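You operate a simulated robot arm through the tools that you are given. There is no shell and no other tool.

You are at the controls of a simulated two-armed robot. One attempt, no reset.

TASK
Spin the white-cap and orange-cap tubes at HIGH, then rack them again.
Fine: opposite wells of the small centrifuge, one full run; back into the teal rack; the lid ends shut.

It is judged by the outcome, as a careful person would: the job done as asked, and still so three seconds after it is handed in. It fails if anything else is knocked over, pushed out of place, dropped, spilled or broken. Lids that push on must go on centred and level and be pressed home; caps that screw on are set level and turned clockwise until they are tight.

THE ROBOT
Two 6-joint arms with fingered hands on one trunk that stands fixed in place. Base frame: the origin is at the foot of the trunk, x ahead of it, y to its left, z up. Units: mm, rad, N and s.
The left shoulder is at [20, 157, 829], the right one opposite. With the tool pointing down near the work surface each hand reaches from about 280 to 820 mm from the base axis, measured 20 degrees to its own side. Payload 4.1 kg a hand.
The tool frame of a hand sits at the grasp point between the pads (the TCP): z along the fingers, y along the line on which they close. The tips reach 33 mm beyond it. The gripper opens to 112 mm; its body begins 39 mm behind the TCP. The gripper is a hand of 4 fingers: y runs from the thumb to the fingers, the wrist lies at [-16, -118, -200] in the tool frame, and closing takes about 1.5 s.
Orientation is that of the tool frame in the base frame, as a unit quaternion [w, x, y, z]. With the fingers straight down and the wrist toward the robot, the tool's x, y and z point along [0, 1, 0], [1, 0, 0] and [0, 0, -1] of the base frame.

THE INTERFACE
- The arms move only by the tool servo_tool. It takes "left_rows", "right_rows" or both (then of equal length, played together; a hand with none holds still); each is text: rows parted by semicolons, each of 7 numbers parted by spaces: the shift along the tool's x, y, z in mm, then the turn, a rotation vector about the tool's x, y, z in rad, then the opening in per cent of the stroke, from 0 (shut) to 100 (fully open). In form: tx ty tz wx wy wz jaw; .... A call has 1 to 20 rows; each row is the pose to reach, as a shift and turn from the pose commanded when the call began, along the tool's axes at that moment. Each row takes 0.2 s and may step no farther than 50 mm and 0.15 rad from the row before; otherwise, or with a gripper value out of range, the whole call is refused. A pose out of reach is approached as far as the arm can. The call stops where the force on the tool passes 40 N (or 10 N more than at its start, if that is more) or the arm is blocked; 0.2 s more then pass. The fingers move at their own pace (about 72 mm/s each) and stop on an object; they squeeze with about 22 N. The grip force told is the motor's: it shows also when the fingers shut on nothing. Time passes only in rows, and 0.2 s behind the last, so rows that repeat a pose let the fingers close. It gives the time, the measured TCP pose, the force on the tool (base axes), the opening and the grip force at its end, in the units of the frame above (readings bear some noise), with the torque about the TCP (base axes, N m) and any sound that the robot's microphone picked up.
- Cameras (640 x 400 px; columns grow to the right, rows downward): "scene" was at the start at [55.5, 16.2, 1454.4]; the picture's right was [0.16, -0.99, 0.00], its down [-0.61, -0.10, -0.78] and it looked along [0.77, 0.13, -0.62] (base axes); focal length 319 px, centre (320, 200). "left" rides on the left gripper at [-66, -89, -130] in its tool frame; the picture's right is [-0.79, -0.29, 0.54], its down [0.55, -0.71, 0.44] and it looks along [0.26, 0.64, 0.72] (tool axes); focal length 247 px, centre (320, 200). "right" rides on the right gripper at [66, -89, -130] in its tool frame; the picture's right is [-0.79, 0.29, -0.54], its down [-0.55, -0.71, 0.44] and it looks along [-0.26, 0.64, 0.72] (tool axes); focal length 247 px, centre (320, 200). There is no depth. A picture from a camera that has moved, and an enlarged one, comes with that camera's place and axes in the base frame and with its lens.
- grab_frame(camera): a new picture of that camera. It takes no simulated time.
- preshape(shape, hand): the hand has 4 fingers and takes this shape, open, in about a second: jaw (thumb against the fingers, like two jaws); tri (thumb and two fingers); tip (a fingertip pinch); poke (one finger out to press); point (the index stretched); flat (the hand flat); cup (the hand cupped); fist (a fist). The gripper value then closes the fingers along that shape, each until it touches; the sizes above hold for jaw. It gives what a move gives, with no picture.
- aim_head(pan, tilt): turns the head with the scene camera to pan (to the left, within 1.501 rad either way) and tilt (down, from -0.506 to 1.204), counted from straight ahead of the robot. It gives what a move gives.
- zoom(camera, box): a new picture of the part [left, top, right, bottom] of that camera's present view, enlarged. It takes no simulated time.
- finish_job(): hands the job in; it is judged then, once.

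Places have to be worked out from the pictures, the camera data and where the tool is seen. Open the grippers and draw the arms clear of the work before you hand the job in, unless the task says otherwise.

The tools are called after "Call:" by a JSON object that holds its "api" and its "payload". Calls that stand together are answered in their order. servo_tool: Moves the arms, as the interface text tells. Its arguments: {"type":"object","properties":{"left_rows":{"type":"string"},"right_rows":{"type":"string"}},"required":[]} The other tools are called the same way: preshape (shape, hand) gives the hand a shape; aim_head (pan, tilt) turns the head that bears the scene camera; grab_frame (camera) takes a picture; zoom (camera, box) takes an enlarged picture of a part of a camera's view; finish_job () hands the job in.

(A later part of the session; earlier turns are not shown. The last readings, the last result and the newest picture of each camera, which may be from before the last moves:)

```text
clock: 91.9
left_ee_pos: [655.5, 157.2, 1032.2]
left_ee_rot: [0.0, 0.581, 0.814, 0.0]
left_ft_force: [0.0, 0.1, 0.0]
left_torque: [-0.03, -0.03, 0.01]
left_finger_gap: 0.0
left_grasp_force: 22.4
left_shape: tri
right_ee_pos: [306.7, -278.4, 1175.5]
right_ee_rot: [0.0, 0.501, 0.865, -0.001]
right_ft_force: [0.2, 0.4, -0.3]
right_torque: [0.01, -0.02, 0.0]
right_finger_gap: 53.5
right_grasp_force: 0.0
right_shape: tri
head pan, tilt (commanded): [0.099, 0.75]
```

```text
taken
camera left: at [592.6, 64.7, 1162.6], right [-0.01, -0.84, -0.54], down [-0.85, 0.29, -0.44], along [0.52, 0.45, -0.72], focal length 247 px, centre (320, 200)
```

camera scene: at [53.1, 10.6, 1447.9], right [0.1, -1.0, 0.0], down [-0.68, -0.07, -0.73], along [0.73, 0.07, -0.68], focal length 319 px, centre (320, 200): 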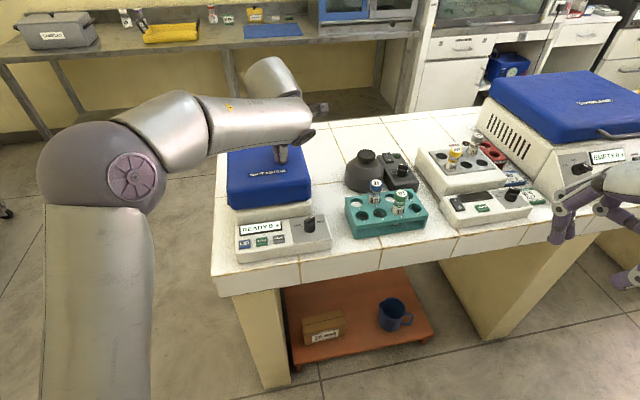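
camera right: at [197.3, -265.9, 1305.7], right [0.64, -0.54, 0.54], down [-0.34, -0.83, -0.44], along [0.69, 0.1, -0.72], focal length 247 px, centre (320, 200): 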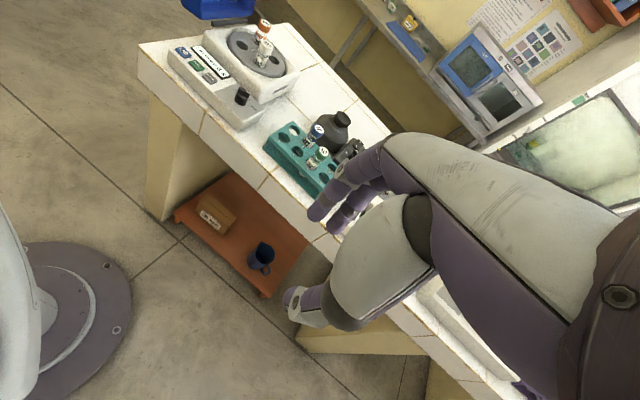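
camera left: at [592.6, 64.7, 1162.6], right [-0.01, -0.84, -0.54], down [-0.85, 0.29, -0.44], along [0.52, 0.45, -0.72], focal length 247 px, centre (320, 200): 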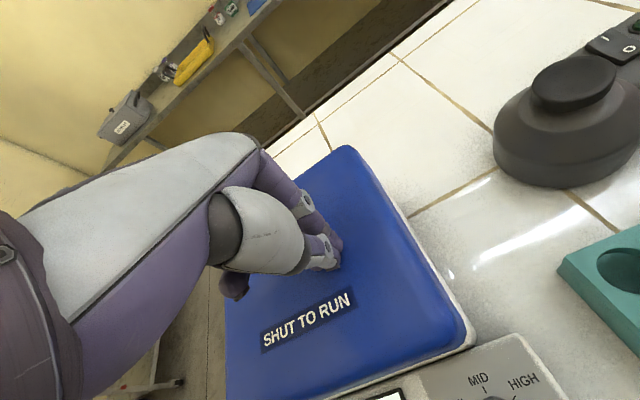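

The lid has dropped shut and the display seems to have changed. I enlarge it.

Call:
{"api": "zoom", "payload": {"camera": "scene", "box": [215, 130, 345, 265]}}

```text
2.96 times, centred on (280, 198) of scene
camera zoom: at [53.1, 10.6, 1447.9], right [0.1, -1.0, 0.0], down [-0.68, -0.07, -0.73], along [0.73, 0.07, -0.68], focal length 946 px, centre (438, 207)
```

zoom: 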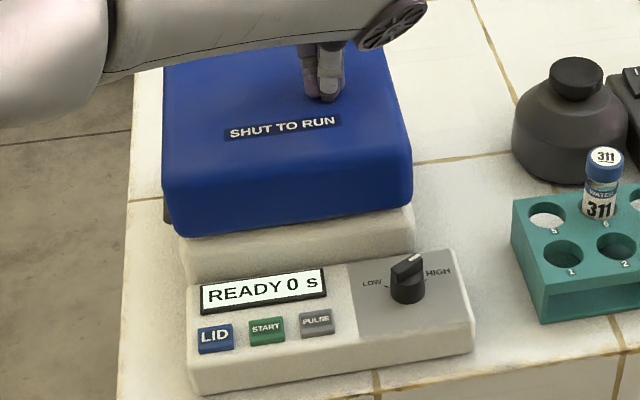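

It reads "READY 0 s": the lid is down. I press gently on it to make sure it is latched.

Call:
{"api": "servo_tool", "payload": {"left_rows": "0 0 4 0 0 0 0; 0 0 7 0 0 0 0; 0 0 10 0 0 0 0"}}

```text
clock: 92.8
left_ee_pos: [657.0, 156.0, 1030.2]
left_ee_rot: [0.006, 0.581, 0.814, 0.004]
left_ft_force: [-0.2, -0.6, 5.3]
left_torque: [-0.02, -0.03, 0.01]
left_finger_gap: 0.0
left_grasp_force: 21.8
left_shape: tri
right_ee_pos: [307.2, -278.0, 1174.1]
right_ee_rot: [0.001, 0.501, 0.866, 0.0]
right_ft_force: [-1.2, 0.0, -0.2]
right_torque: [-0.02, 0.0, 0.0]
right_finger_gap: 53.3
right_grasp_force: 0.1
right_shape: tri
head pan, tilt (commanded): [0.099, 0.75]
stopped in row 3 (left hand): the force on the tool passed its limit at 42 N (the readings are from after the stop); the commanded pose is now the measured one
```

The lid is firm (the press met 42 N without giving). I lift the left hand and bring it back above the panel for the START button (≈493, 184, 896).

Call:
{"api": "servo_tool", "payload": {"left_rows": "0 0 -20 0 0 0 0; 0 0 -45 0 0 0 0; 17.5 -33.5 -45 0 0 0 0; 35 -67 -45 0 0 0 0; 52.5 -100.6 -45 0 0 0 0; 70 -134.1 -45 0 0 0 0; 87.5 -167.6 -45 0 0 0 0; 87.5 -167.6 -45 0 0 0 0"}}

Call:
{"api": "preshape", "payload": {"shape": "poke", "hand": "left"}}

Call:
{"api": "grab_frame", "payload": {"camera": "left"}}

Call:
{"api": "grab_frame", "payload": {"camera": "scene"}}

Call:
{"api": "grab_frame", "payload": {"camera": "right"}}

```text
clock: 94.6
left_ee_pos: [470.9, 185.2, 1070.1]
left_ee_rot: [0.007, 0.581, 0.814, 0.003]
left_ft_force: [0.5, 0.1, 0.1]
left_torque: [-0.03, 0.02, 0.0]
left_finger_gap: 0.0
left_grasp_force: 21.5
left_shape: tri
right_ee_pos: [306.8, -278.6, 1173.9]
right_ee_rot: [0.001, 0.501, 0.866, 0.0]
right_ft_force: [-0.8, 0.4, -1.0]
right_torque: [0.0, 0.0, 0.01]
right_finger_gap: 53.5
right_grasp_force: 0.0
right_shape: tri
head pan, tilt (commanded): [0.099, 0.75]
```

```text
clock: 95.5
left_ee_pos: [472.2, 183.8, 1070.9]
left_ee_rot: [0.007, 0.581, 0.814, 0.003]
left_ft_force: [0.3, -0.3, 0.6]
left_torque: [-0.04, -0.01, 0.0]
left_finger_gap: 0.3
left_grasp_force: 0.1
left_shape: poke
right_ee_pos: [305.8, -278.8, 1174.8]
right_ee_rot: [0.0, 0.5, 0.866, 0.0]
right_ft_force: [0.3, 0.6, -0.6]
right_torque: [0.01, 0.0, 0.02]
right_finger_gap: 53.4
right_grasp_force: 0.1
right_shape: tri
head pan, tilt (commanded): [0.099, 0.75]
```

```text
taken
camera left: at [405.4, 92.6, 1199.9], right [-0.01, -0.84, -0.54], down [-0.85, 0.29, -0.45], along [0.53, 0.45, -0.71], focal length 247 px, centre (320, 200)
```

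left: 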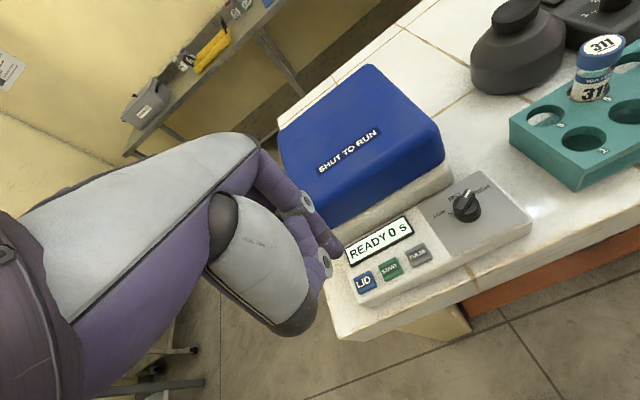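

```text
taken
camera scene: at [53.2, 10.5, 1447.9], right [0.1, -1.0, 0.0], down [-0.68, -0.07, -0.73], along [0.73, 0.07, -0.68], focal length 319 px, centre (320, 200)
```

scene: 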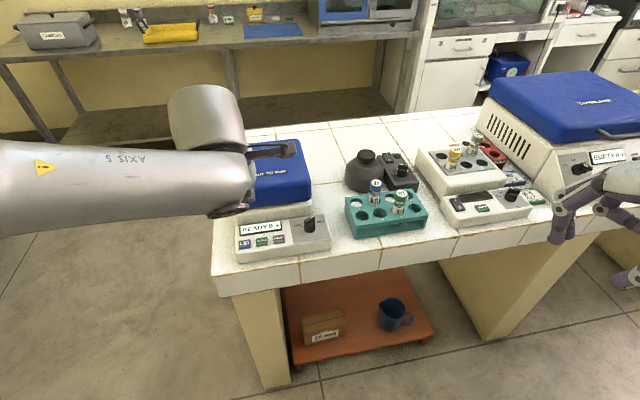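

```text
taken
camera right: at [197.2, -266.1, 1305.8], right [0.64, -0.54, 0.54], down [-0.34, -0.83, -0.44], along [0.69, 0.1, -0.72], focal length 247 px, centre (320, 200)
```

right: 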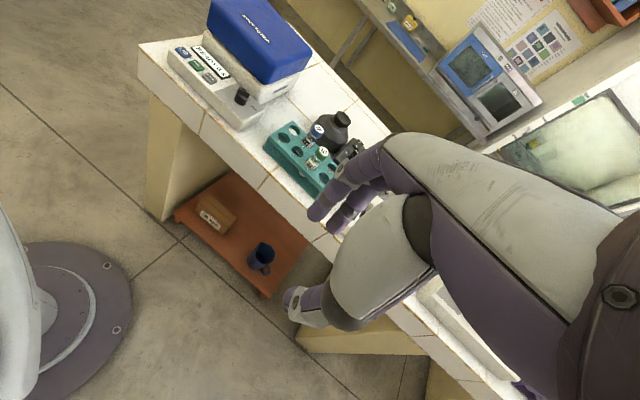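

In the "poke" shape the index points down near the tool axis. I zoom in the left camera to see the fingertip and the buttons.

Call:
{"api": "zoom", "payload": {"camera": "left", "box": [280, 190, 460, 320]}}

Call:
{"api": "zoom", "payload": {"camera": "right", "box": [120, 0, 320, 140]}}

```text
3.08 times, centred on (370, 255) of left
camera zoom: at [405.4, 92.6, 1199.9], right [-0.01, -0.84, -0.54], down [-0.85, 0.29, -0.45], along [0.53, 0.45, -0.71], focal length 760 px, centre (166, 31)
```

zoom: 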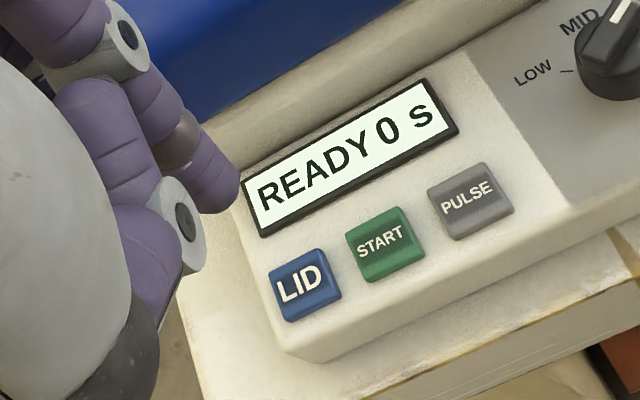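

```text
2.86 times, centred on (220, 70) of right
camera zoom: at [197.2, -266.1, 1305.8], right [0.64, -0.54, 0.54], down [-0.34, -0.83, -0.44], along [0.69, 0.1, -0.72], focal length 706 px, centre (606, 571)
```

zoom: 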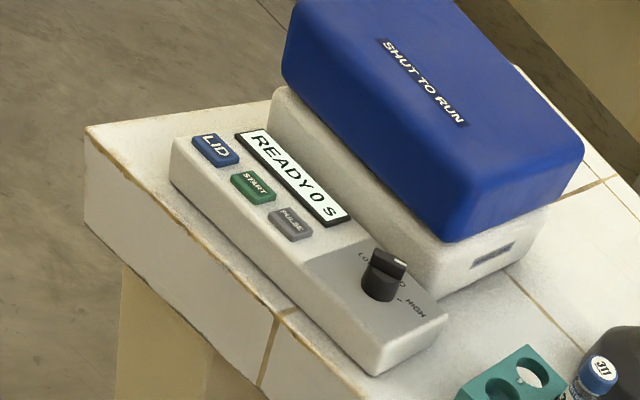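

The index tip is close to the tool axis, about 36 mm below the TCP; START lies at about (495, 182). I go down to ~20 mm above it and check.

Call:
{"api": "servo_tool", "payload": {"left_rows": "-4.7 9.8 20 0 0 0 0; -9.4 20 45 0 0 0 0; -9.4 20 70 0 0 0 0; -9.4 19.7 95 0 0 0 0; -9.4 19.5 114 0 0 0 0; -9.4 19.5 114 0 0 0 0"}}

Call:
{"api": "zoom", "payload": {"camera": "left", "box": [280, 190, 460, 320]}}

Call:
{"api": "zoom", "payload": {"camera": "right", "box": [150, 20, 250, 120]}}

Call:
{"api": "zoom", "payload": {"camera": "scene", "box": [215, 190, 335, 270]}}

```text
clock: 96.9
left_ee_pos: [492.4, 181.2, 957.4]
left_ee_rot: [0.006, 0.581, 0.814, 0.003]
left_ft_force: [-0.5, -0.4, -0.5]
left_torque: [0.0, -0.01, 0.02]
left_finger_gap: 0.2
left_grasp_force: 0.0
left_shape: poke
right_ee_pos: [305.9, -278.2, 1175.8]
right_ee_rot: [0.0, 0.501, 0.865, -0.001]
right_ft_force: [0.2, -0.2, -1.3]
right_torque: [0.01, 0.0, 0.02]
right_finger_gap: 53.3
right_grasp_force: 0.1
right_shape: tri
head pan, tilt (commanded): [0.099, 0.75]
```

```text
3.08 times, centred on (370, 255) of left
camera zoom: at [427.0, 89.5, 1086.4], right [-0.01, -0.84, -0.54], down [-0.85, 0.29, -0.45], along [0.53, 0.45, -0.72], focal length 760 px, centre (166, 31)
```

zoom: 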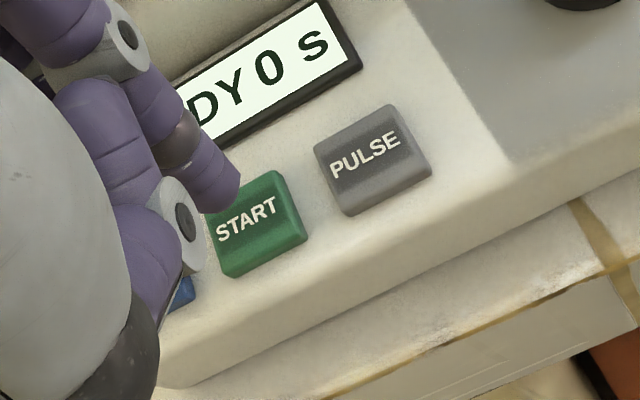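

```text
4.00 times, centred on (200, 70) of right
camera zoom: at [197.1, -266.1, 1305.8], right [0.64, -0.54, 0.54], down [-0.34, -0.83, -0.44], along [0.69, 0.1, -0.72], focal length 988 px, centre (800, 720)
```

zoom: 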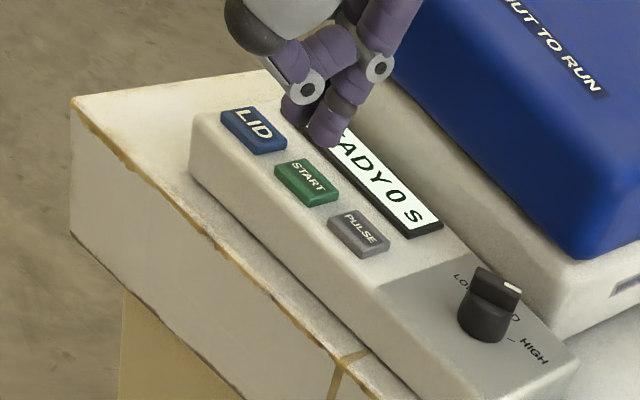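

```text
5.00 times, centred on (275, 230) of scene
camera zoom: at [53.1, 10.5, 1447.9], right [0.1, -1.0, 0.0], down [-0.68, -0.07, -0.73], along [0.73, 0.07, -0.68], focal length 1596 px, centre (545, 50)
```

zoom: 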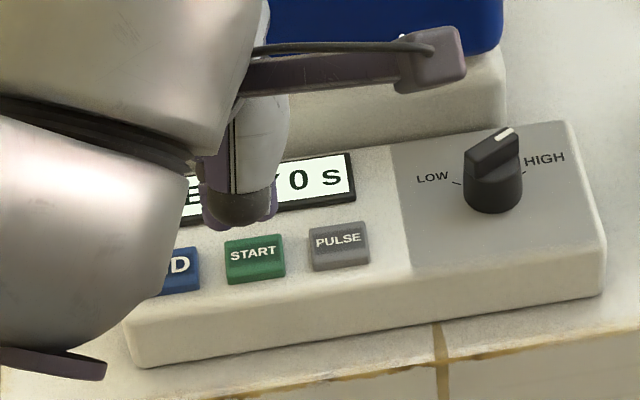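

The tip stands ~22 mm above the START button, nearly centred. I shift 2 mm and press down in small steps.

Call:
{"api": "servo_tool", "payload": {"left_rows": "-2 1.5 10 0 0 0 0; -2 1.5 17 0 0 0 0; -2 1.5 20 0 0 0 0; -2 1.5 22 0 0 0 0; -2 1.5 23.5 0 0 0 0"}}

Call:
{"api": "zoom", "payload": {"camera": "right", "box": [150, 20, 250, 120]}}

```text
clock: 98.1
left_ee_pos: [496.3, 179.1, 933.1]
left_ee_rot: [0.007, 0.581, 0.814, 0.003]
left_ft_force: [-0.1, -0.6, -0.5]
left_torque: [-0.01, 0.05, 0.0]
left_finger_gap: 0.2
left_grasp_force: 0.1
left_shape: poke
right_ee_pos: [307.4, -278.5, 1174.7]
right_ee_rot: [0.0, 0.501, 0.866, 0.0]
right_ft_force: [0.2, 0.0, -0.1]
right_torque: [-0.02, 0.0, 0.01]
right_finger_gap: 53.1
right_grasp_force: 0.1
right_shape: tri
head pan, tilt (commanded): [0.099, 0.75]
```

```text
4.00 times, centred on (200, 70) of right
camera zoom: at [197.1, -266.1, 1305.8], right [0.64, -0.54, 0.54], down [-0.34, -0.83, -0.44], along [0.69, 0.1, -0.72], focal length 988 px, centre (800, 720)
```

zoom: 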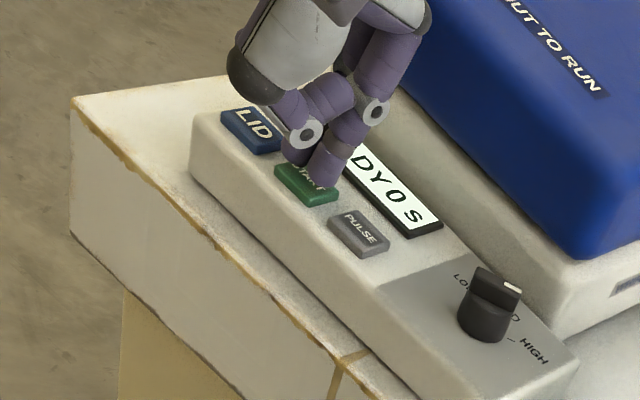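

The finger is just above the START button. I check the left view for centring before pressing.

Call:
{"api": "zoom", "payload": {"camera": "left", "box": [280, 190, 400, 290]}}

Call:
{"api": "zoom", "payload": {"camera": "right", "box": [165, 40, 215, 90]}}

```text
4.00 times, centred on (340, 240) of left
camera zoom: at [430.0, 87.8, 1062.9], right [-0.01, -0.84, -0.54], down [-0.85, 0.29, -0.45], along [0.53, 0.45, -0.72], focal length 988 px, centre (240, 40)
```

zoom: 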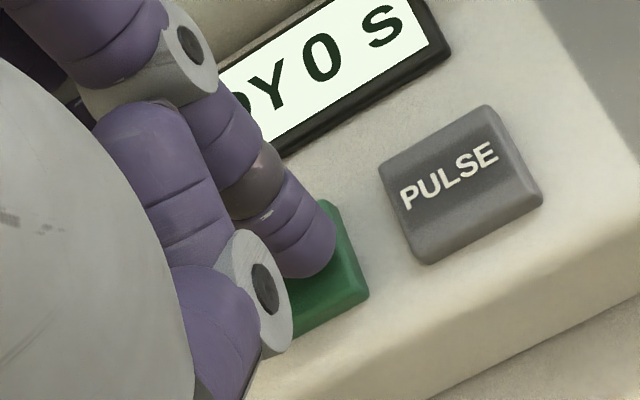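

```text
8.00 times, centred on (190, 65) of right
camera zoom: at [197.1, -266.1, 1305.8], right [0.64, -0.54, 0.54], down [-0.34, -0.83, -0.44], along [0.69, 0.1, -0.72], focal length 1976 px, centre (1360, 1280)
```

zoom: 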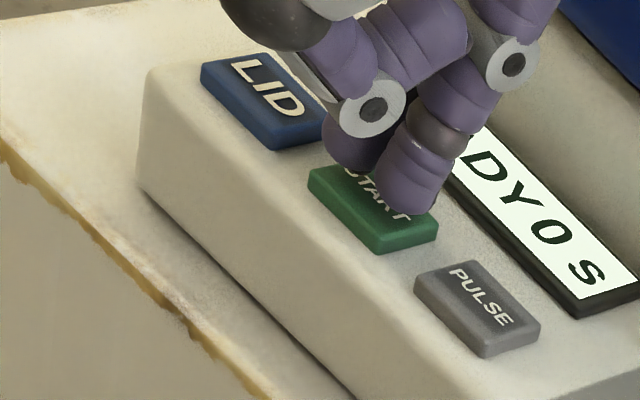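

Both views say the tip should go a few mm toward the LID side and the robot. I shift (+4.5, -2.5) in the tool frame and press on until the button gives.

Call:
{"api": "servo_tool", "payload": {"left_rows": "2.2 -1.2 0 0 0 0 0; 4.5 -2.5 0 0 0 0 0; 4.5 -2.5 2 0 0 0 0; 4.5 -2.5 4 0 0 0 0; 4.5 -2.5 5.5 0 0 0 0"}}

Call:
{"api": "zoom", "payload": {"camera": "right", "box": [165, 40, 235, 100]}}

```text
clock: 99.3
left_ee_pos: [491.9, 183.7, 928.5]
left_ee_rot: [0.006, 0.581, 0.814, 0.004]
left_ft_force: [1.0, -1.7, 1.5]
left_torque: [0.0, 0.03, 0.0]
left_finger_gap: 0.0
left_grasp_force: 0.0
left_shape: poke
right_ee_pos: [306.4, -279.9, 1175.0]
right_ee_rot: [0.0, 0.501, 0.865, 0.0]
right_ft_force: [-0.4, -0.4, -0.5]
right_torque: [0.01, -0.02, 0.02]
right_finger_gap: 53.4
right_grasp_force: 0.0
right_shape: tri
head pan, tilt (commanded): [0.099, 0.75]
heard: click
```

```text
6.67 times, centred on (200, 70) of right
camera zoom: at [197.1, -266.1, 1305.8], right [0.64, -0.54, 0.54], down [-0.34, -0.83, -0.44], along [0.69, 0.1, -0.72], focal length 1646 px, centre (1120, 1067)
```

zoom: 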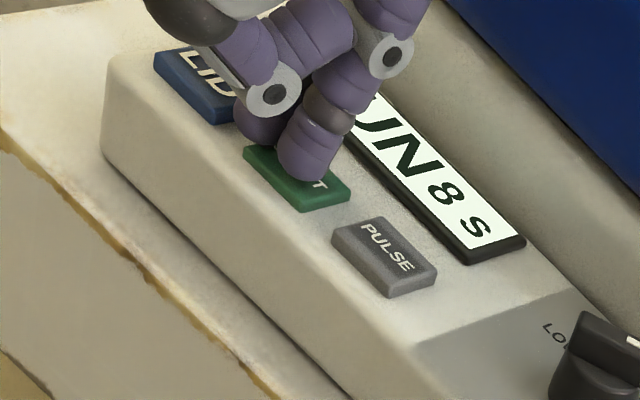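

A click, and the display shows "RUN 8 s". I lift the finger straight up and wait out the run.

Call:
{"api": "servo_tool", "payload": {"left_rows": "0 0 -8 0 0 0 0; 0 0 -20 0 0 0 0; 0 0 -40 0 0 0 0; 0 0 -40 0 0 0 0; 0 0 -40 0 0 0 0; 0 0 -40 0 0 0 0; 0 0 -40 0 0 0 0; 0 0 -40 0 0 0 0; 0 0 -40 0 0 0 0; 0 0 -40 0 0 0 0"}}

Call:
{"api": "zoom", "payload": {"camera": "right", "box": [150, 20, 250, 120]}}

```text
clock: 101.5
left_ee_pos: [490.3, 183.2, 969.0]
left_ee_rot: [0.006, 0.58, 0.814, 0.003]
left_ft_force: [0.0, -0.2, -0.1]
left_torque: [-0.03, 0.0, -0.01]
left_finger_gap: 0.0
left_grasp_force: 0.0
left_shape: poke
right_ee_pos: [306.2, -278.6, 1174.3]
right_ee_rot: [-0.001, 0.5, 0.866, 0.0]
right_ft_force: [0.6, 0.0, 0.9]
right_torque: [0.05, 0.0, -0.01]
right_finger_gap: 53.1
right_grasp_force: 0.1
right_shape: tri
head pan, tilt (commanded): [0.099, 0.75]
```

```text
4.00 times, centred on (200, 70) of right
camera zoom: at [197.2, -266.1, 1305.8], right [0.64, -0.54, 0.54], down [-0.34, -0.83, -0.44], along [0.69, 0.1, -0.72], focal length 988 px, centre (800, 720)
```

zoom: 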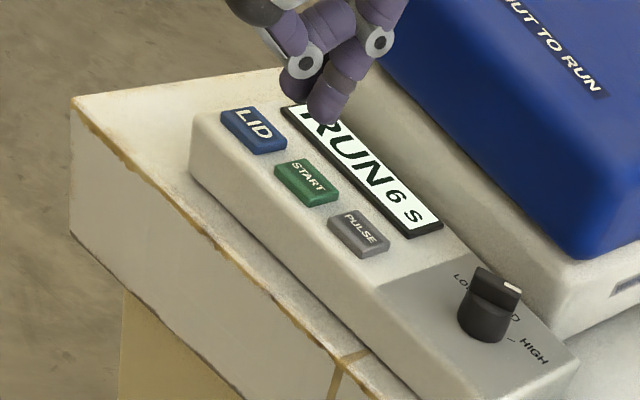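

"RUN 6 s" is counting down. While waiting I move the finger above the LID button (38 mm to the left along the row).

Call:
{"api": "servo_tool", "payload": {"left_rows": "13 0 0 0 0 0 0; 26 0.5 0 0 0 0 0; 38.5 1 0 0 0 0 0; 38.5 1 0 0 0 0 0; 38.5 1 0 0 0 0 0; 38.5 1 0 0 0 0 0; 38.5 1 0 0 0 0 0; 38.5 1 0 0 0 0 0; 38.5 1 0 0 0 0 0; 38.5 1 0 0 0 0 0; 38.5 1 0 0 0 0 0; 38.5 1 0 0 0 0 0; 38.5 1 0 0 0 0 0; 38.5 1 0 0 0 0 0; 38.5 1 0 0 0 0 0; 38.5 1 0 0 0 0 0; 38.5 1 0 0 0 0 0; 38.5 1 0 0 0 0 0; 38.5 1 0 0 0 0 0; 38.5 1 0 0 0 0 0"}}

Call:
{"api": "zoom", "payload": {"camera": "right", "box": [150, 20, 250, 120]}}

Call:
{"api": "zoom", "payload": {"camera": "left", "box": [280, 190, 460, 320]}}

```text
clock: 105.7
left_ee_pos: [479.4, 218.9, 967.0]
left_ee_rot: [0.007, 0.58, 0.814, 0.003]
left_ft_force: [-0.4, -0.4, -0.4]
left_torque: [0.03, 0.01, -0.01]
left_finger_gap: 0.0
left_grasp_force: 0.0
left_shape: poke
right_ee_pos: [306.4, -278.1, 1173.9]
right_ee_rot: [0.001, 0.5, 0.866, 0.0]
right_ft_force: [-0.4, -0.1, 0.0]
right_torque: [0.01, 0.0, 0.0]
right_finger_gap: 53.6
right_grasp_force: 0.0
right_shape: tri
head pan, tilt (commanded): [0.099, 0.75]
```

```text
4.00 times, centred on (200, 70) of right
camera zoom: at [197.2, -266.1, 1305.8], right [0.64, -0.54, 0.54], down [-0.34, -0.83, -0.44], along [0.69, 0.1, -0.72], focal length 988 px, centre (800, 720)
```

zoom: 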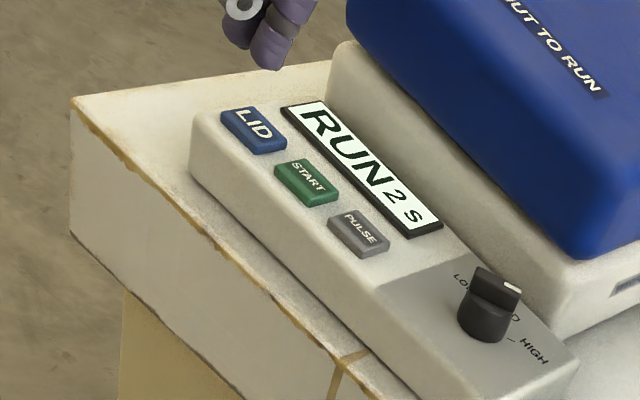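

```text
3.08 times, centred on (370, 255) of left
camera zoom: at [414.4, 127.8, 1097.0], right [-0.01, -0.84, -0.54], down [-0.85, 0.29, -0.45], along [0.53, 0.45, -0.71], focal length 760 px, centre (166, 31)
```

zoom: 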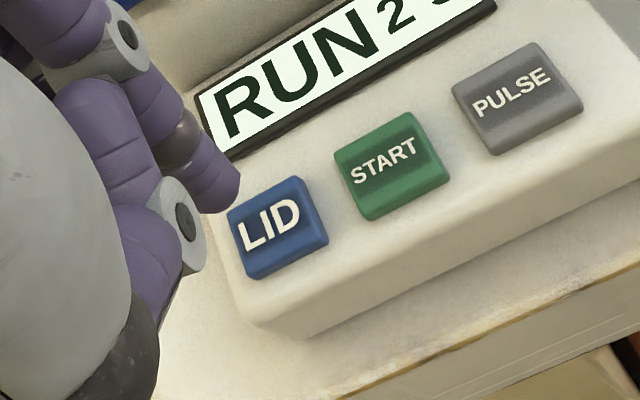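

2 s remain. I hold still until the run has ended.

Call:
{"api": "servo_tool", "payload": {"left_rows": "0 0 0 0 0 0 0; 0 0 0 0 0 0 0; 0 0 0 0 0 0 0; 0 0 0 0 0 0 0; 0 0 0 0 0 0 0; 0 0 0 0 0 0 0; 0 0 0 0 0 0 0; 0 0 0 0 0 0 0; 0 0 0 0 0 0 0; 0 0 0 0 0 0 0; 0 0 0 0 0 0 0; 0 0 0 0 0 0 0; 0 0 0 0 0 0 0; 0 0 0 0 0 0 0; 0 0 0 0 0 0 0; 0 0 0 0 0 0 0; 0 0 0 0 0 0 0; 0 0 0 0 0 0 0; 0 0 0 0 0 0 0; 0 0 0 0 0 0 0"}}

Call:
{"api": "zoom", "payload": {"camera": "right", "box": [150, 20, 250, 120]}}

```text
clock: 109.9
left_ee_pos: [480.3, 218.3, 968.9]
left_ee_rot: [0.007, 0.581, 0.814, 0.002]
left_ft_force: [0.6, 0.5, -0.4]
left_torque: [0.04, -0.01, 0.01]
left_finger_gap: 0.0
left_grasp_force: 0.1
left_shape: poke
right_ee_pos: [306.2, -278.3, 1174.4]
right_ee_rot: [0.0, 0.5, 0.866, -0.001]
right_ft_force: [-0.4, -0.6, 0.7]
right_torque: [-0.01, 0.01, 0.03]
right_finger_gap: 53.7
right_grasp_force: 0.0
right_shape: tri
head pan, tilt (commanded): [0.099, 0.75]
```

```text
4.00 times, centred on (200, 70) of right
camera zoom: at [197.2, -266.1, 1305.8], right [0.64, -0.54, 0.54], down [-0.34, -0.83, -0.44], along [0.69, 0.1, -0.72], focal length 988 px, centre (800, 720)
```

zoom: 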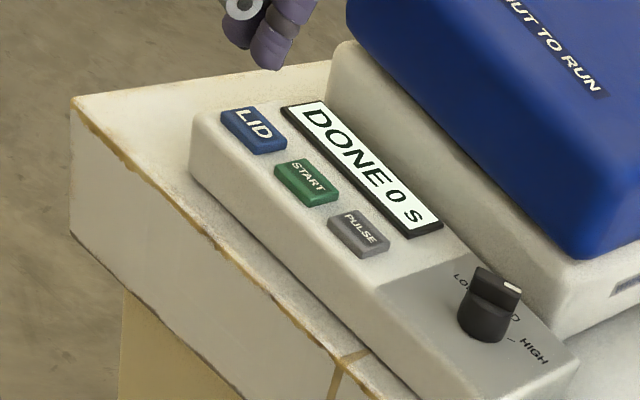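

The display shows "DONE 0 s": one full run at HIGH is complete. I press the LID button.

Call:
{"api": "servo_tool", "payload": {"left_rows": "0 0 15 0 0 0 0; 0 0 28 0 0 0 0; 0 0 34 0 0 0 0; 0 0 37 0 0 0 0; 0 0 39 0 0 0 0; 0 0 40.5 0 0 0 0"}}

Call:
{"api": "zoom", "payload": {"camera": "right", "box": [130, 0, 310, 140]}}

```text
clock: 111.3
left_ee_pos: [480.4, 220.9, 927.9]
left_ee_rot: [0.006, 0.581, 0.814, 0.003]
left_ft_force: [0.1, -0.2, 1.8]
left_torque: [0.01, -0.01, 0.0]
left_finger_gap: 0.1
left_grasp_force: 0.1
left_shape: poke
right_ee_pos: [306.1, -277.9, 1174.4]
right_ee_rot: [0.0, 0.501, 0.866, 0.0]
right_ft_force: [-0.1, -1.1, -0.1]
right_torque: [-0.01, 0.0, 0.02]
right_finger_gap: 53.5
right_grasp_force: 0.1
right_shape: tri
head pan, tilt (commanded): [0.099, 0.75]
heard: click
```

```text
2.86 times, centred on (220, 70) of right
camera zoom: at [197.1, -266.1, 1305.8], right [0.64, -0.54, 0.54], down [-0.34, -0.83, -0.44], along [0.69, 0.1, -0.72], focal length 706 px, centre (606, 571)
```

zoom: 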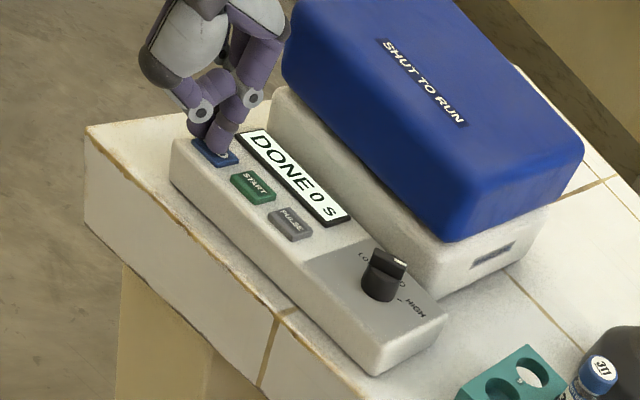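

A click was heard on the LID button. I lift the finger off and check what the lid and display do.

Call:
{"api": "servo_tool", "payload": {"left_rows": "0 0 -8 0 0 0 0; 0 0 -20 0 0 0 0; 0 0 -40 0 0 0 0; 0 0 -60 0 0 0 0; 0 0 -60 0 0 0 0; 0 0 -60 0 0 0 0; 0 0 -60 0 0 0 0; 0 0 -60 0 0 0 0"}}

Call:
{"api": "grab_frame", "payload": {"camera": "scene"}}

Call:
{"api": "zoom", "payload": {"camera": "right", "box": [130, 0, 310, 140]}}

Call:
{"api": "grab_frame", "payload": {"camera": "left"}}

```text
clock: 113.1
left_ee_pos: [479.0, 221.4, 988.5]
left_ee_rot: [0.006, 0.581, 0.814, 0.004]
left_ft_force: [-0.5, 0.2, -0.1]
left_torque: [0.01, 0.0, 0.01]
left_finger_gap: 0.0
left_grasp_force: 0.0
left_shape: poke
right_ee_pos: [307.1, -279.0, 1174.4]
right_ee_rot: [0.0, 0.501, 0.866, 0.0]
right_ft_force: [-0.4, 0.2, -0.9]
right_torque: [0.0, 0.01, 0.0]
right_finger_gap: 53.5
right_grasp_force: 0.0
right_shape: tri
head pan, tilt (commanded): [0.099, 0.75]
```

```text
taken
camera scene: at [53.2, 10.5, 1447.9], right [0.1, -1.0, 0.0], down [-0.68, -0.07, -0.73], along [0.73, 0.07, -0.68], focal length 319 px, centre (320, 200)
```

scene: 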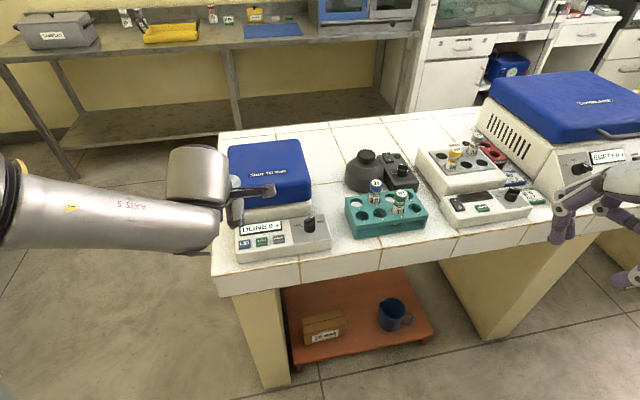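

```text
2.86 times, centred on (220, 70) of right
camera zoom: at [197.2, -266.1, 1305.8], right [0.64, -0.54, 0.54], down [-0.34, -0.83, -0.44], along [0.69, 0.1, -0.72], focal length 706 px, centre (606, 571)
```

zoom: 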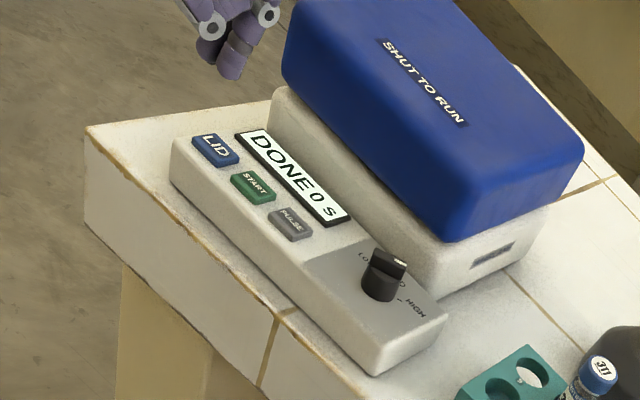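

```text
taken
camera left: at [414.4, 128.8, 1117.4], right [-0.01, -0.84, -0.54], down [-0.85, 0.29, -0.45], along [0.53, 0.45, -0.71], focal length 247 px, centre (320, 200)
```

left: 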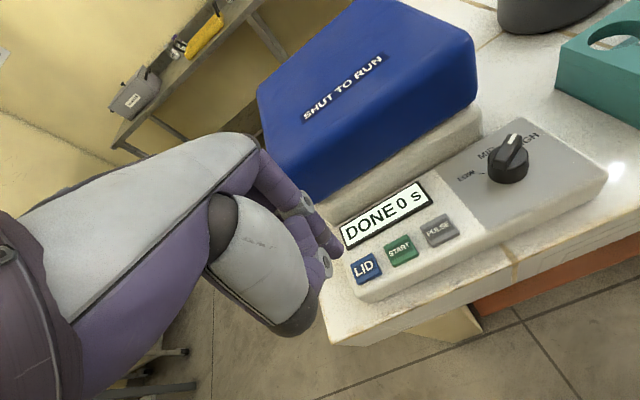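

The lid did not rise by itself; it may only be unlatched. I look closely at the seam between lid and housing on its free (right) side.

Call:
{"api": "zoom", "payload": {"camera": "scene", "box": [215, 130, 345, 265]}}

Call:
{"api": "zoom", "payload": {"camera": "right", "box": [200, 0, 320, 110]}}

Call:
{"api": "zoom", "payload": {"camera": "left", "box": [250, 0, 500, 200]}}

```text
2.96 times, centred on (280, 198) of scene
camera zoom: at [53.2, 10.5, 1447.9], right [0.1, -1.0, 0.0], down [-0.68, -0.07, -0.73], along [0.73, 0.07, -0.68], focal length 946 px, centre (438, 207)
```

zoom: 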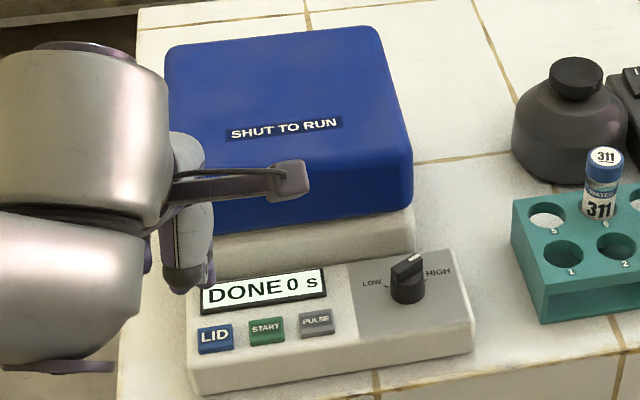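

```text
3.64 times, centred on (260, 55) of right
camera zoom: at [197.2, -266.1, 1305.8], right [0.64, -0.54, 0.54], down [-0.34, -0.83, -0.44], along [0.69, 0.1, -0.72], focal length 898 px, centre (538, 727)
```

zoom: 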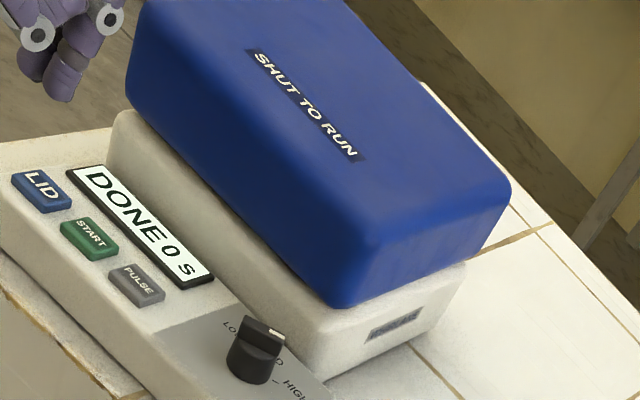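

```text
2.00 times, centred on (375, 100) of left
camera zoom: at [414.4, 128.8, 1117.4], right [-0.01, -0.84, -0.54], down [-0.85, 0.29, -0.45], along [0.53, 0.45, -0.71], focal length 494 px, centre (210, 400)
```

zoom: 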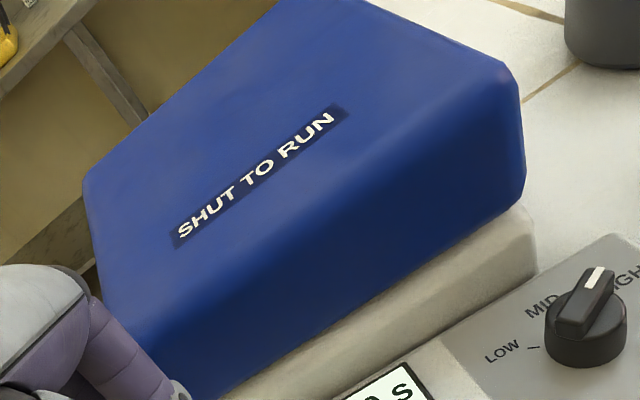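

The button only unlatches it, so the lid must be swung open by hand. I'll push its free right wall up and over with the side of the closed fingers, using the left hand (which can follow the whole arc). First I raise the hand and switch it to the jaw shape.

Call:
{"api": "servo_tool", "payload": {"left_rows": "0 0 -30 0 0 0 0; 0 0 -60 0 0 0 0; 0 0 -81.5 0 0 0 0; 0 0 -81.5 0 0 0 0"}}

Call:
{"api": "preshape", "payload": {"shape": "jaw", "hand": "left"}}

Call:
{"api": "servo_tool", "payload": {"left_rows": "0 0 0 0 0 0 50; 0 0 0 0 0 0 20; 0 0 0 0 0 0 0; 0 0 0 0 0 0 0; 0 0 0 0 0 0 0; 0 0 0 0 0 0 0; 0 0 0 0 0 0 0; 0 0 0 0 0 0 0; 0 0 0 0 0 0 0"}}

Call:
{"api": "grab_frame", "payload": {"camera": "left"}}

Call:
{"api": "grab_frame", "payload": {"camera": "right"}}

```text
clock: 114.1
left_ee_pos: [479.8, 218.0, 1069.7]
left_ee_rot: [0.006, 0.581, 0.814, 0.003]
left_ft_force: [0.4, 0.5, -0.2]
left_torque: [-0.01, -0.01, 0.03]
left_finger_gap: 0.0
left_grasp_force: 0.1
left_shape: poke
right_ee_pos: [306.3, -279.1, 1174.6]
right_ee_rot: [0.0, 0.501, 0.866, 0.0]
right_ft_force: [-0.9, 0.5, 0.0]
right_torque: [0.01, -0.01, -0.02]
right_finger_gap: 53.5
right_grasp_force: 0.1
right_shape: tri
head pan, tilt (commanded): [0.099, 0.75]
```

```text
clock: 115.0
left_ee_pos: [477.8, 219.7, 1069.5]
left_ee_rot: [0.005, 0.58, 0.815, 0.003]
left_ft_force: [-17.7, 1.5, -2.9]
left_torque: [-0.1, -0.2, 0.66]
left_finger_gap: 110.2
left_grasp_force: 0.0
left_shape: jaw
right_ee_pos: [306.8, -279.0, 1174.9]
right_ee_rot: [0.0, 0.501, 0.866, 0.0]
right_ft_force: [-1.8, -0.6, -0.6]
right_torque: [-0.02, 0.01, 0.01]
right_finger_gap: 53.3
right_grasp_force: 0.0
right_shape: tri
head pan, tilt (commanded): [0.099, 0.75]
```

```text
clock: 117.0
left_ee_pos: [479.2, 218.9, 1069.6]
left_ee_rot: [0.006, 0.58, 0.815, 0.003]
left_ft_force: [-0.5, 0.2, -0.2]
left_torque: [0.02, -0.02, -0.04]
left_finger_gap: 0.0
left_grasp_force: 21.6
left_shape: jaw
right_ee_pos: [306.8, -277.6, 1174.4]
right_ee_rot: [0.0, 0.501, 0.866, 0.0]
right_ft_force: [-0.9, 0.3, -1.0]
right_torque: [-0.01, 0.0, 0.03]
right_finger_gap: 53.1
right_grasp_force: 0.0
right_shape: tri
head pan, tilt (commanded): [0.099, 0.75]
```

```text
taken
camera left: at [413.9, 126.9, 1199.1], right [-0.01, -0.84, -0.54], down [-0.85, 0.29, -0.45], along [0.53, 0.45, -0.71], focal length 247 px, centre (320, 200)
```

left: 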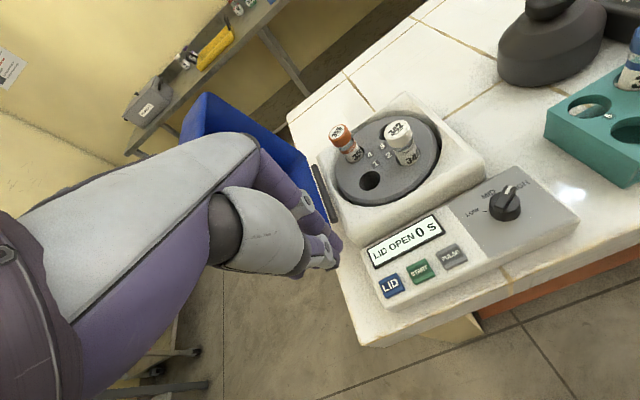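

```text
taken
camera right: at [197.2, -266.1, 1305.8], right [0.64, -0.54, 0.54], down [-0.34, -0.83, -0.44], along [0.69, 0.1, -0.72], focal length 247 px, centre (320, 200)
```

right: 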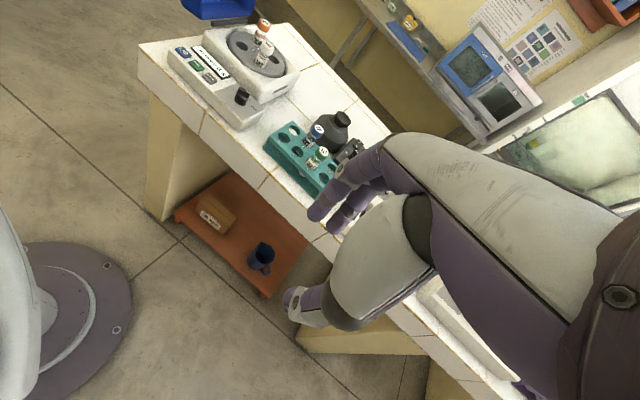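

The lid has swung open by itself ("LID OPEN 0 s"), but when the hand spread it briefly felt 18 N, likely brushing the rising lid. I check whether the centrifuge stayed in place.

Call:
{"api": "grab_frame", "payload": {"camera": "scene"}}

Call:
{"api": "zoom", "payload": {"camera": "scene", "box": [140, 80, 340, 270]}}

Call:
{"api": "zoom", "payload": {"camera": "right", "box": [130, 0, 310, 130]}}

```text
taken
camera scene: at [53.2, 10.5, 1447.9], right [0.1, -1.0, 0.0], down [-0.68, -0.07, -0.73], along [0.73, 0.07, -0.68], focal length 319 px, centre (320, 200)
```

scene: 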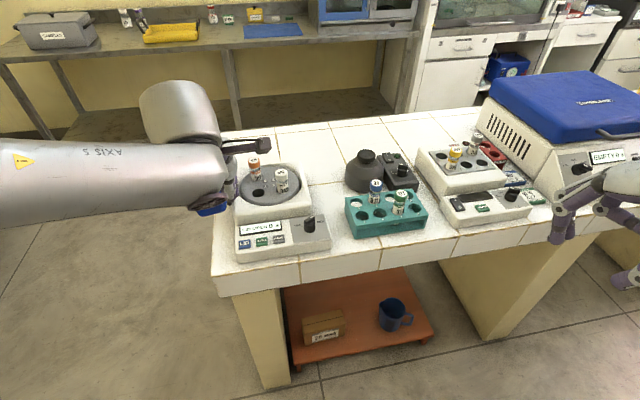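

```text
2.11 times, centred on (240, 175) of scene
camera zoom: at [53.2, 10.5, 1447.9], right [0.1, -1.0, 0.0], down [-0.68, -0.07, -0.73], along [0.73, 0.07, -0.68], focal length 672 px, centre (488, 253)
```

zoom: 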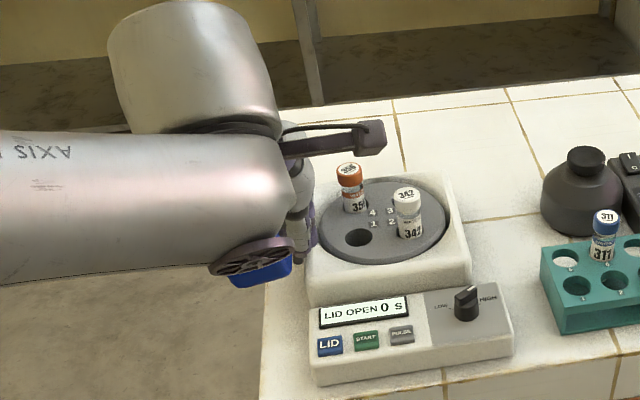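

```text
3.08 times, centred on (220, 65) of right
camera zoom: at [197.2, -266.1, 1305.8], right [0.64, -0.54, 0.54], down [-0.34, -0.83, -0.44], along [0.69, 0.1, -0.72], focal length 760 px, centre (628, 615)
```

zoom: 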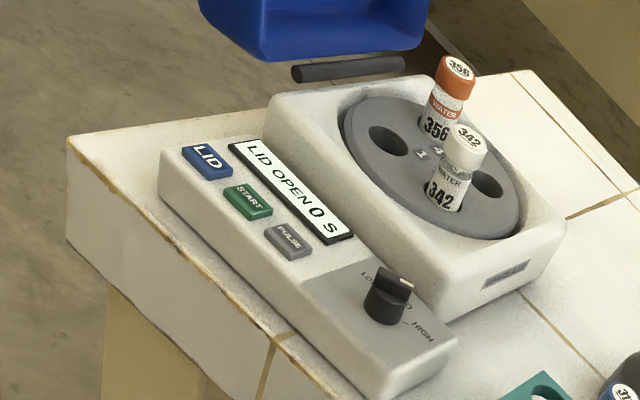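

The housing, knob, rotor and both tubes are exactly where they were. I withdraw the left arm and bring the right hand (tri, half open) back over the white tube in well 2.

Call:
{"api": "servo_tool", "payload": {"left_rows": "28.3 -25.2 -25 0 0 0 0; 56.5 -50.3 -50 0 0 0 0; 84.8 -75.5 -75 0 0 0 0; 113 -100.6 -100 0 0 0 0; 141.3 -125.8 -125 0 0 0 0; 169.5 -150.9 -150 0 0 0 0"}}

Call:
{"api": "servo_tool", "payload": {"right_rows": "18 38.3 9.3 0 0 0 50; 36 76.5 18.5 0 0 0 50; 53.9 114.8 27.8 0 0 0 50; 71.9 153.1 37 0 0 0 50; 89.9 191.3 46.3 0 0 0 50; 107.9 229.6 55.5 0 0 0 50; 125.8 267.8 64.8 0 0 0 50; 143.8 306.1 74 0 0 0 50; 157.5 344.6 80 0 0 0 50; 171.3 383 88 -0.03 0 0 50; 185 421.5 98 -0.06 0 0 50; 198.8 459.9 113 -0.085 0 0 50; 212.5 498.4 131 -0.085 0 0 50; 212.5 498.4 131 -0.085 0 0 50"}}

Call:
{"api": "grab_frame", "payload": {"camera": "scene"}}

Call:
{"api": "zoom", "payload": {"camera": "right", "box": [190, 160, 400, 320]}}

Call:
{"api": "zoom", "payload": {"camera": "left", "box": [390, 30, 510, 150]}}

```text
clock: 118.4
left_ee_pos: [277.4, 333.6, 1217.3]
left_ee_rot: [0.005, 0.581, 0.814, 0.003]
left_ft_force: [0.0, -0.8, 0.6]
left_torque: [0.03, 0.05, -0.02]
left_finger_gap: 0.4
left_grasp_force: 21.7
left_shape: jaw
right_ee_pos: [307.1, -278.6, 1173.6]
right_ee_rot: [0.0, 0.502, 0.865, 0.0]
right_ft_force: [0.2, 0.0, 0.3]
right_torque: [0.02, 0.02, 0.03]
right_finger_gap: 53.4
right_grasp_force: 0.1
right_shape: tri
head pan, tilt (commanded): [0.099, 0.75]
```

```text
clock: 121.4
left_ee_pos: [277.4, 333.9, 1216.2]
left_ee_rot: [0.007, 0.581, 0.814, 0.003]
left_ft_force: [1.3, 0.0, 0.0]
left_torque: [-0.02, 0.01, 0.0]
left_finger_gap: 0.3
left_grasp_force: 22.0
left_shape: jaw
right_ee_pos: [634.2, 156.0, 1041.9]
right_ee_rot: [0.021, 0.499, 0.866, 0.036]
right_ft_force: [-0.4, 0.5, -0.1]
right_torque: [0.08, 0.01, 0.01]
right_finger_gap: 55.8
right_grasp_force: 0.1
right_shape: tri
head pan, tilt (commanded): [0.099, 0.75]
```

```text
taken
camera scene: at [53.0, 10.4, 1447.9], right [0.1, -1.0, 0.0], down [-0.68, -0.07, -0.73], along [0.73, 0.07, -0.68], focal length 319 px, centre (320, 200)
```

scene: 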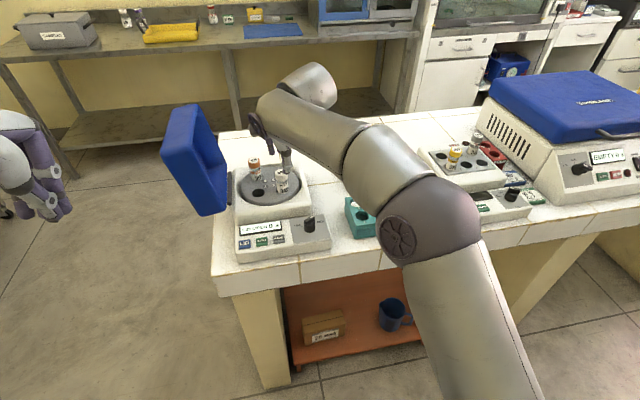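

```text
2.50 times, centred on (295, 240) of right
camera zoom: at [515.4, 162.4, 1165.9], right [0.6, -0.57, 0.56], down [-0.31, -0.81, -0.49], along [0.74, 0.13, -0.66], focal length 617 px, centre (382, 100)
```

zoom: 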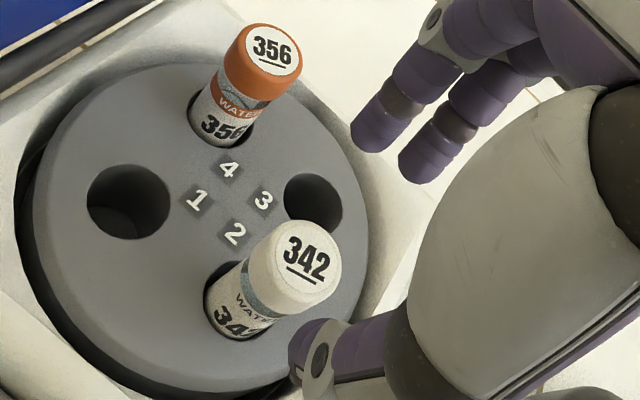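

```text
3.33 times, centred on (450, 90) of left
camera zoom: at [212.7, 241.7, 1346.0], right [-0.01, -0.84, -0.54], down [-0.85, 0.29, -0.45], along [0.53, 0.45, -0.71], focal length 823 px, centre (-113, 567)
```

zoom: 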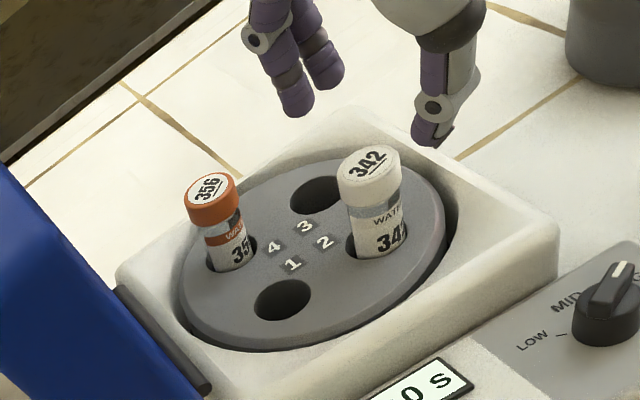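

The hand is straight above the white tube, in the pose it released it with. I descend around it to z 980.

Call:
{"api": "servo_tool", "payload": {"right_rows": "-0.5 -0.8 10 0 0 0 50; -1 -1.9 22 0 0 0 50; -1 -2.9 34 0 0 0 50; -1 -3.9 46 0 0 0 50; -1 -4.8 56 0 0 0 50; -1 -5.2 61.5 0 0 0 50"}}

Call:
{"api": "zoom", "payload": {"camera": "right", "box": [230, 180, 390, 320]}}

Call:
{"api": "zoom", "payload": {"camera": "left", "box": [420, 40, 510, 130]}}

```text
clock: 122.8
left_ee_pos: [278.3, 332.9, 1216.8]
left_ee_rot: [0.006, 0.581, 0.814, 0.003]
left_ft_force: [0.6, -0.5, -0.3]
left_torque: [-0.01, 0.0, 0.02]
left_finger_gap: 0.2
left_grasp_force: 22.0
left_shape: jaw
right_ee_pos: [633.2, 154.0, 982.2]
right_ee_rot: [0.021, 0.5, 0.865, 0.037]
right_ft_force: [0.2, -0.2, 0.3]
right_torque: [-0.02, -0.02, -0.03]
right_finger_gap: 55.9
right_grasp_force: 0.1
right_shape: tri
head pan, tilt (commanded): [0.099, 0.75]
```

```text
2.86 times, centred on (310, 250) of right
camera zoom: at [515.0, 160.1, 1105.3], right [0.6, -0.57, 0.56], down [-0.31, -0.81, -0.49], along [0.74, 0.13, -0.66], focal length 706 px, centre (349, 57)
```

zoom: 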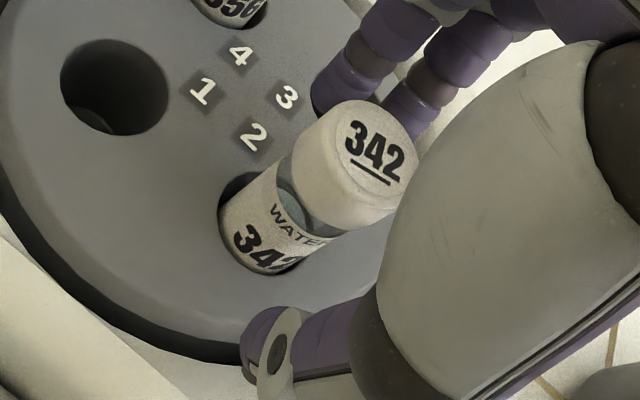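

```text
4.44 times, centred on (465, 85) of left
camera zoom: at [212.8, 241.9, 1345.9], right [-0.01, -0.84, -0.54], down [-0.85, 0.29, -0.45], along [0.53, 0.45, -0.71], focal length 1098 px, centre (-324, 711)
```

zoom: 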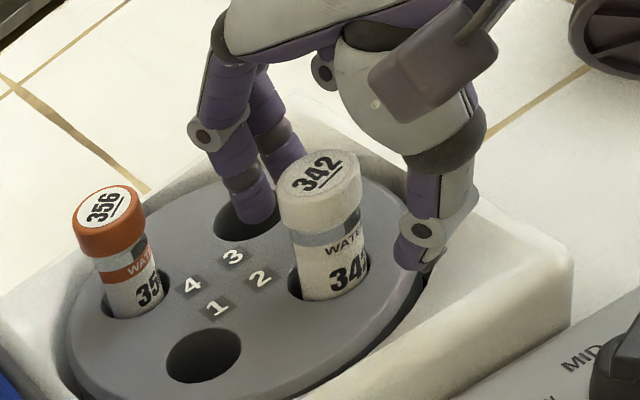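

Compared with the first grasp the cap sits ~4 mm nearer the fingers, so I shift the hand 3.5 mm that way and close.

Call:
{"api": "servo_tool", "payload": {"right_rows": "0.8 1.8 0 0 0 0 50; 1.5 3.5 0 0 0 0 45; 1.5 3.5 0 0 0 0 30; 1.5 3.5 0 0 0 0 25; 1.5 3.5 0 0 0 0 25"}}

Call:
{"api": "zoom", "payload": {"camera": "left", "box": [420, 40, 510, 130]}}

Call:
{"api": "zoom", "payload": {"camera": "right", "box": [230, 180, 390, 320]}}

```text
clock: 124.0
left_ee_pos: [277.9, 333.8, 1216.1]
left_ee_rot: [0.007, 0.58, 0.814, 0.003]
left_ft_force: [-0.3, -0.5, -0.6]
left_torque: [0.02, -0.01, 0.0]
left_finger_gap: 0.0
left_grasp_force: 21.7
left_shape: jaw
right_ee_pos: [635.6, 157.3, 983.0]
right_ee_rot: [0.022, 0.5, 0.865, 0.037]
right_ft_force: [0.1, -0.6, 0.4]
right_torque: [-0.03, 0.02, -0.04]
right_finger_gap: 28.2
right_grasp_force: 0.0
right_shape: tri
head pan, tilt (commanded): [0.099, 0.75]
```

```text
4.44 times, centred on (465, 85) of left
camera zoom: at [212.8, 241.9, 1345.9], right [-0.01, -0.84, -0.54], down [-0.85, 0.29, -0.45], along [0.53, 0.45, -0.71], focal length 1098 px, centre (-324, 711)
```

zoom: 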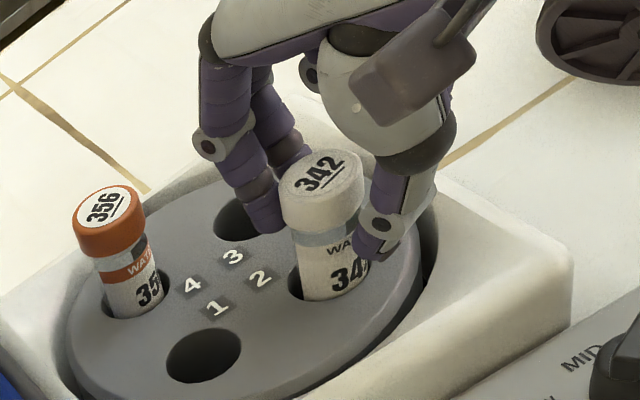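

```text
2.86 times, centred on (310, 250) of right
camera zoom: at [516.9, 164.0, 1105.5], right [0.6, -0.57, 0.56], down [-0.31, -0.81, -0.49], along [0.74, 0.13, -0.66], focal length 706 px, centre (349, 57)
```

zoom: 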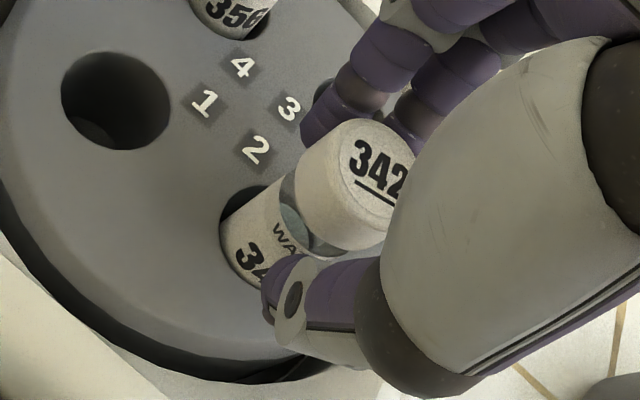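

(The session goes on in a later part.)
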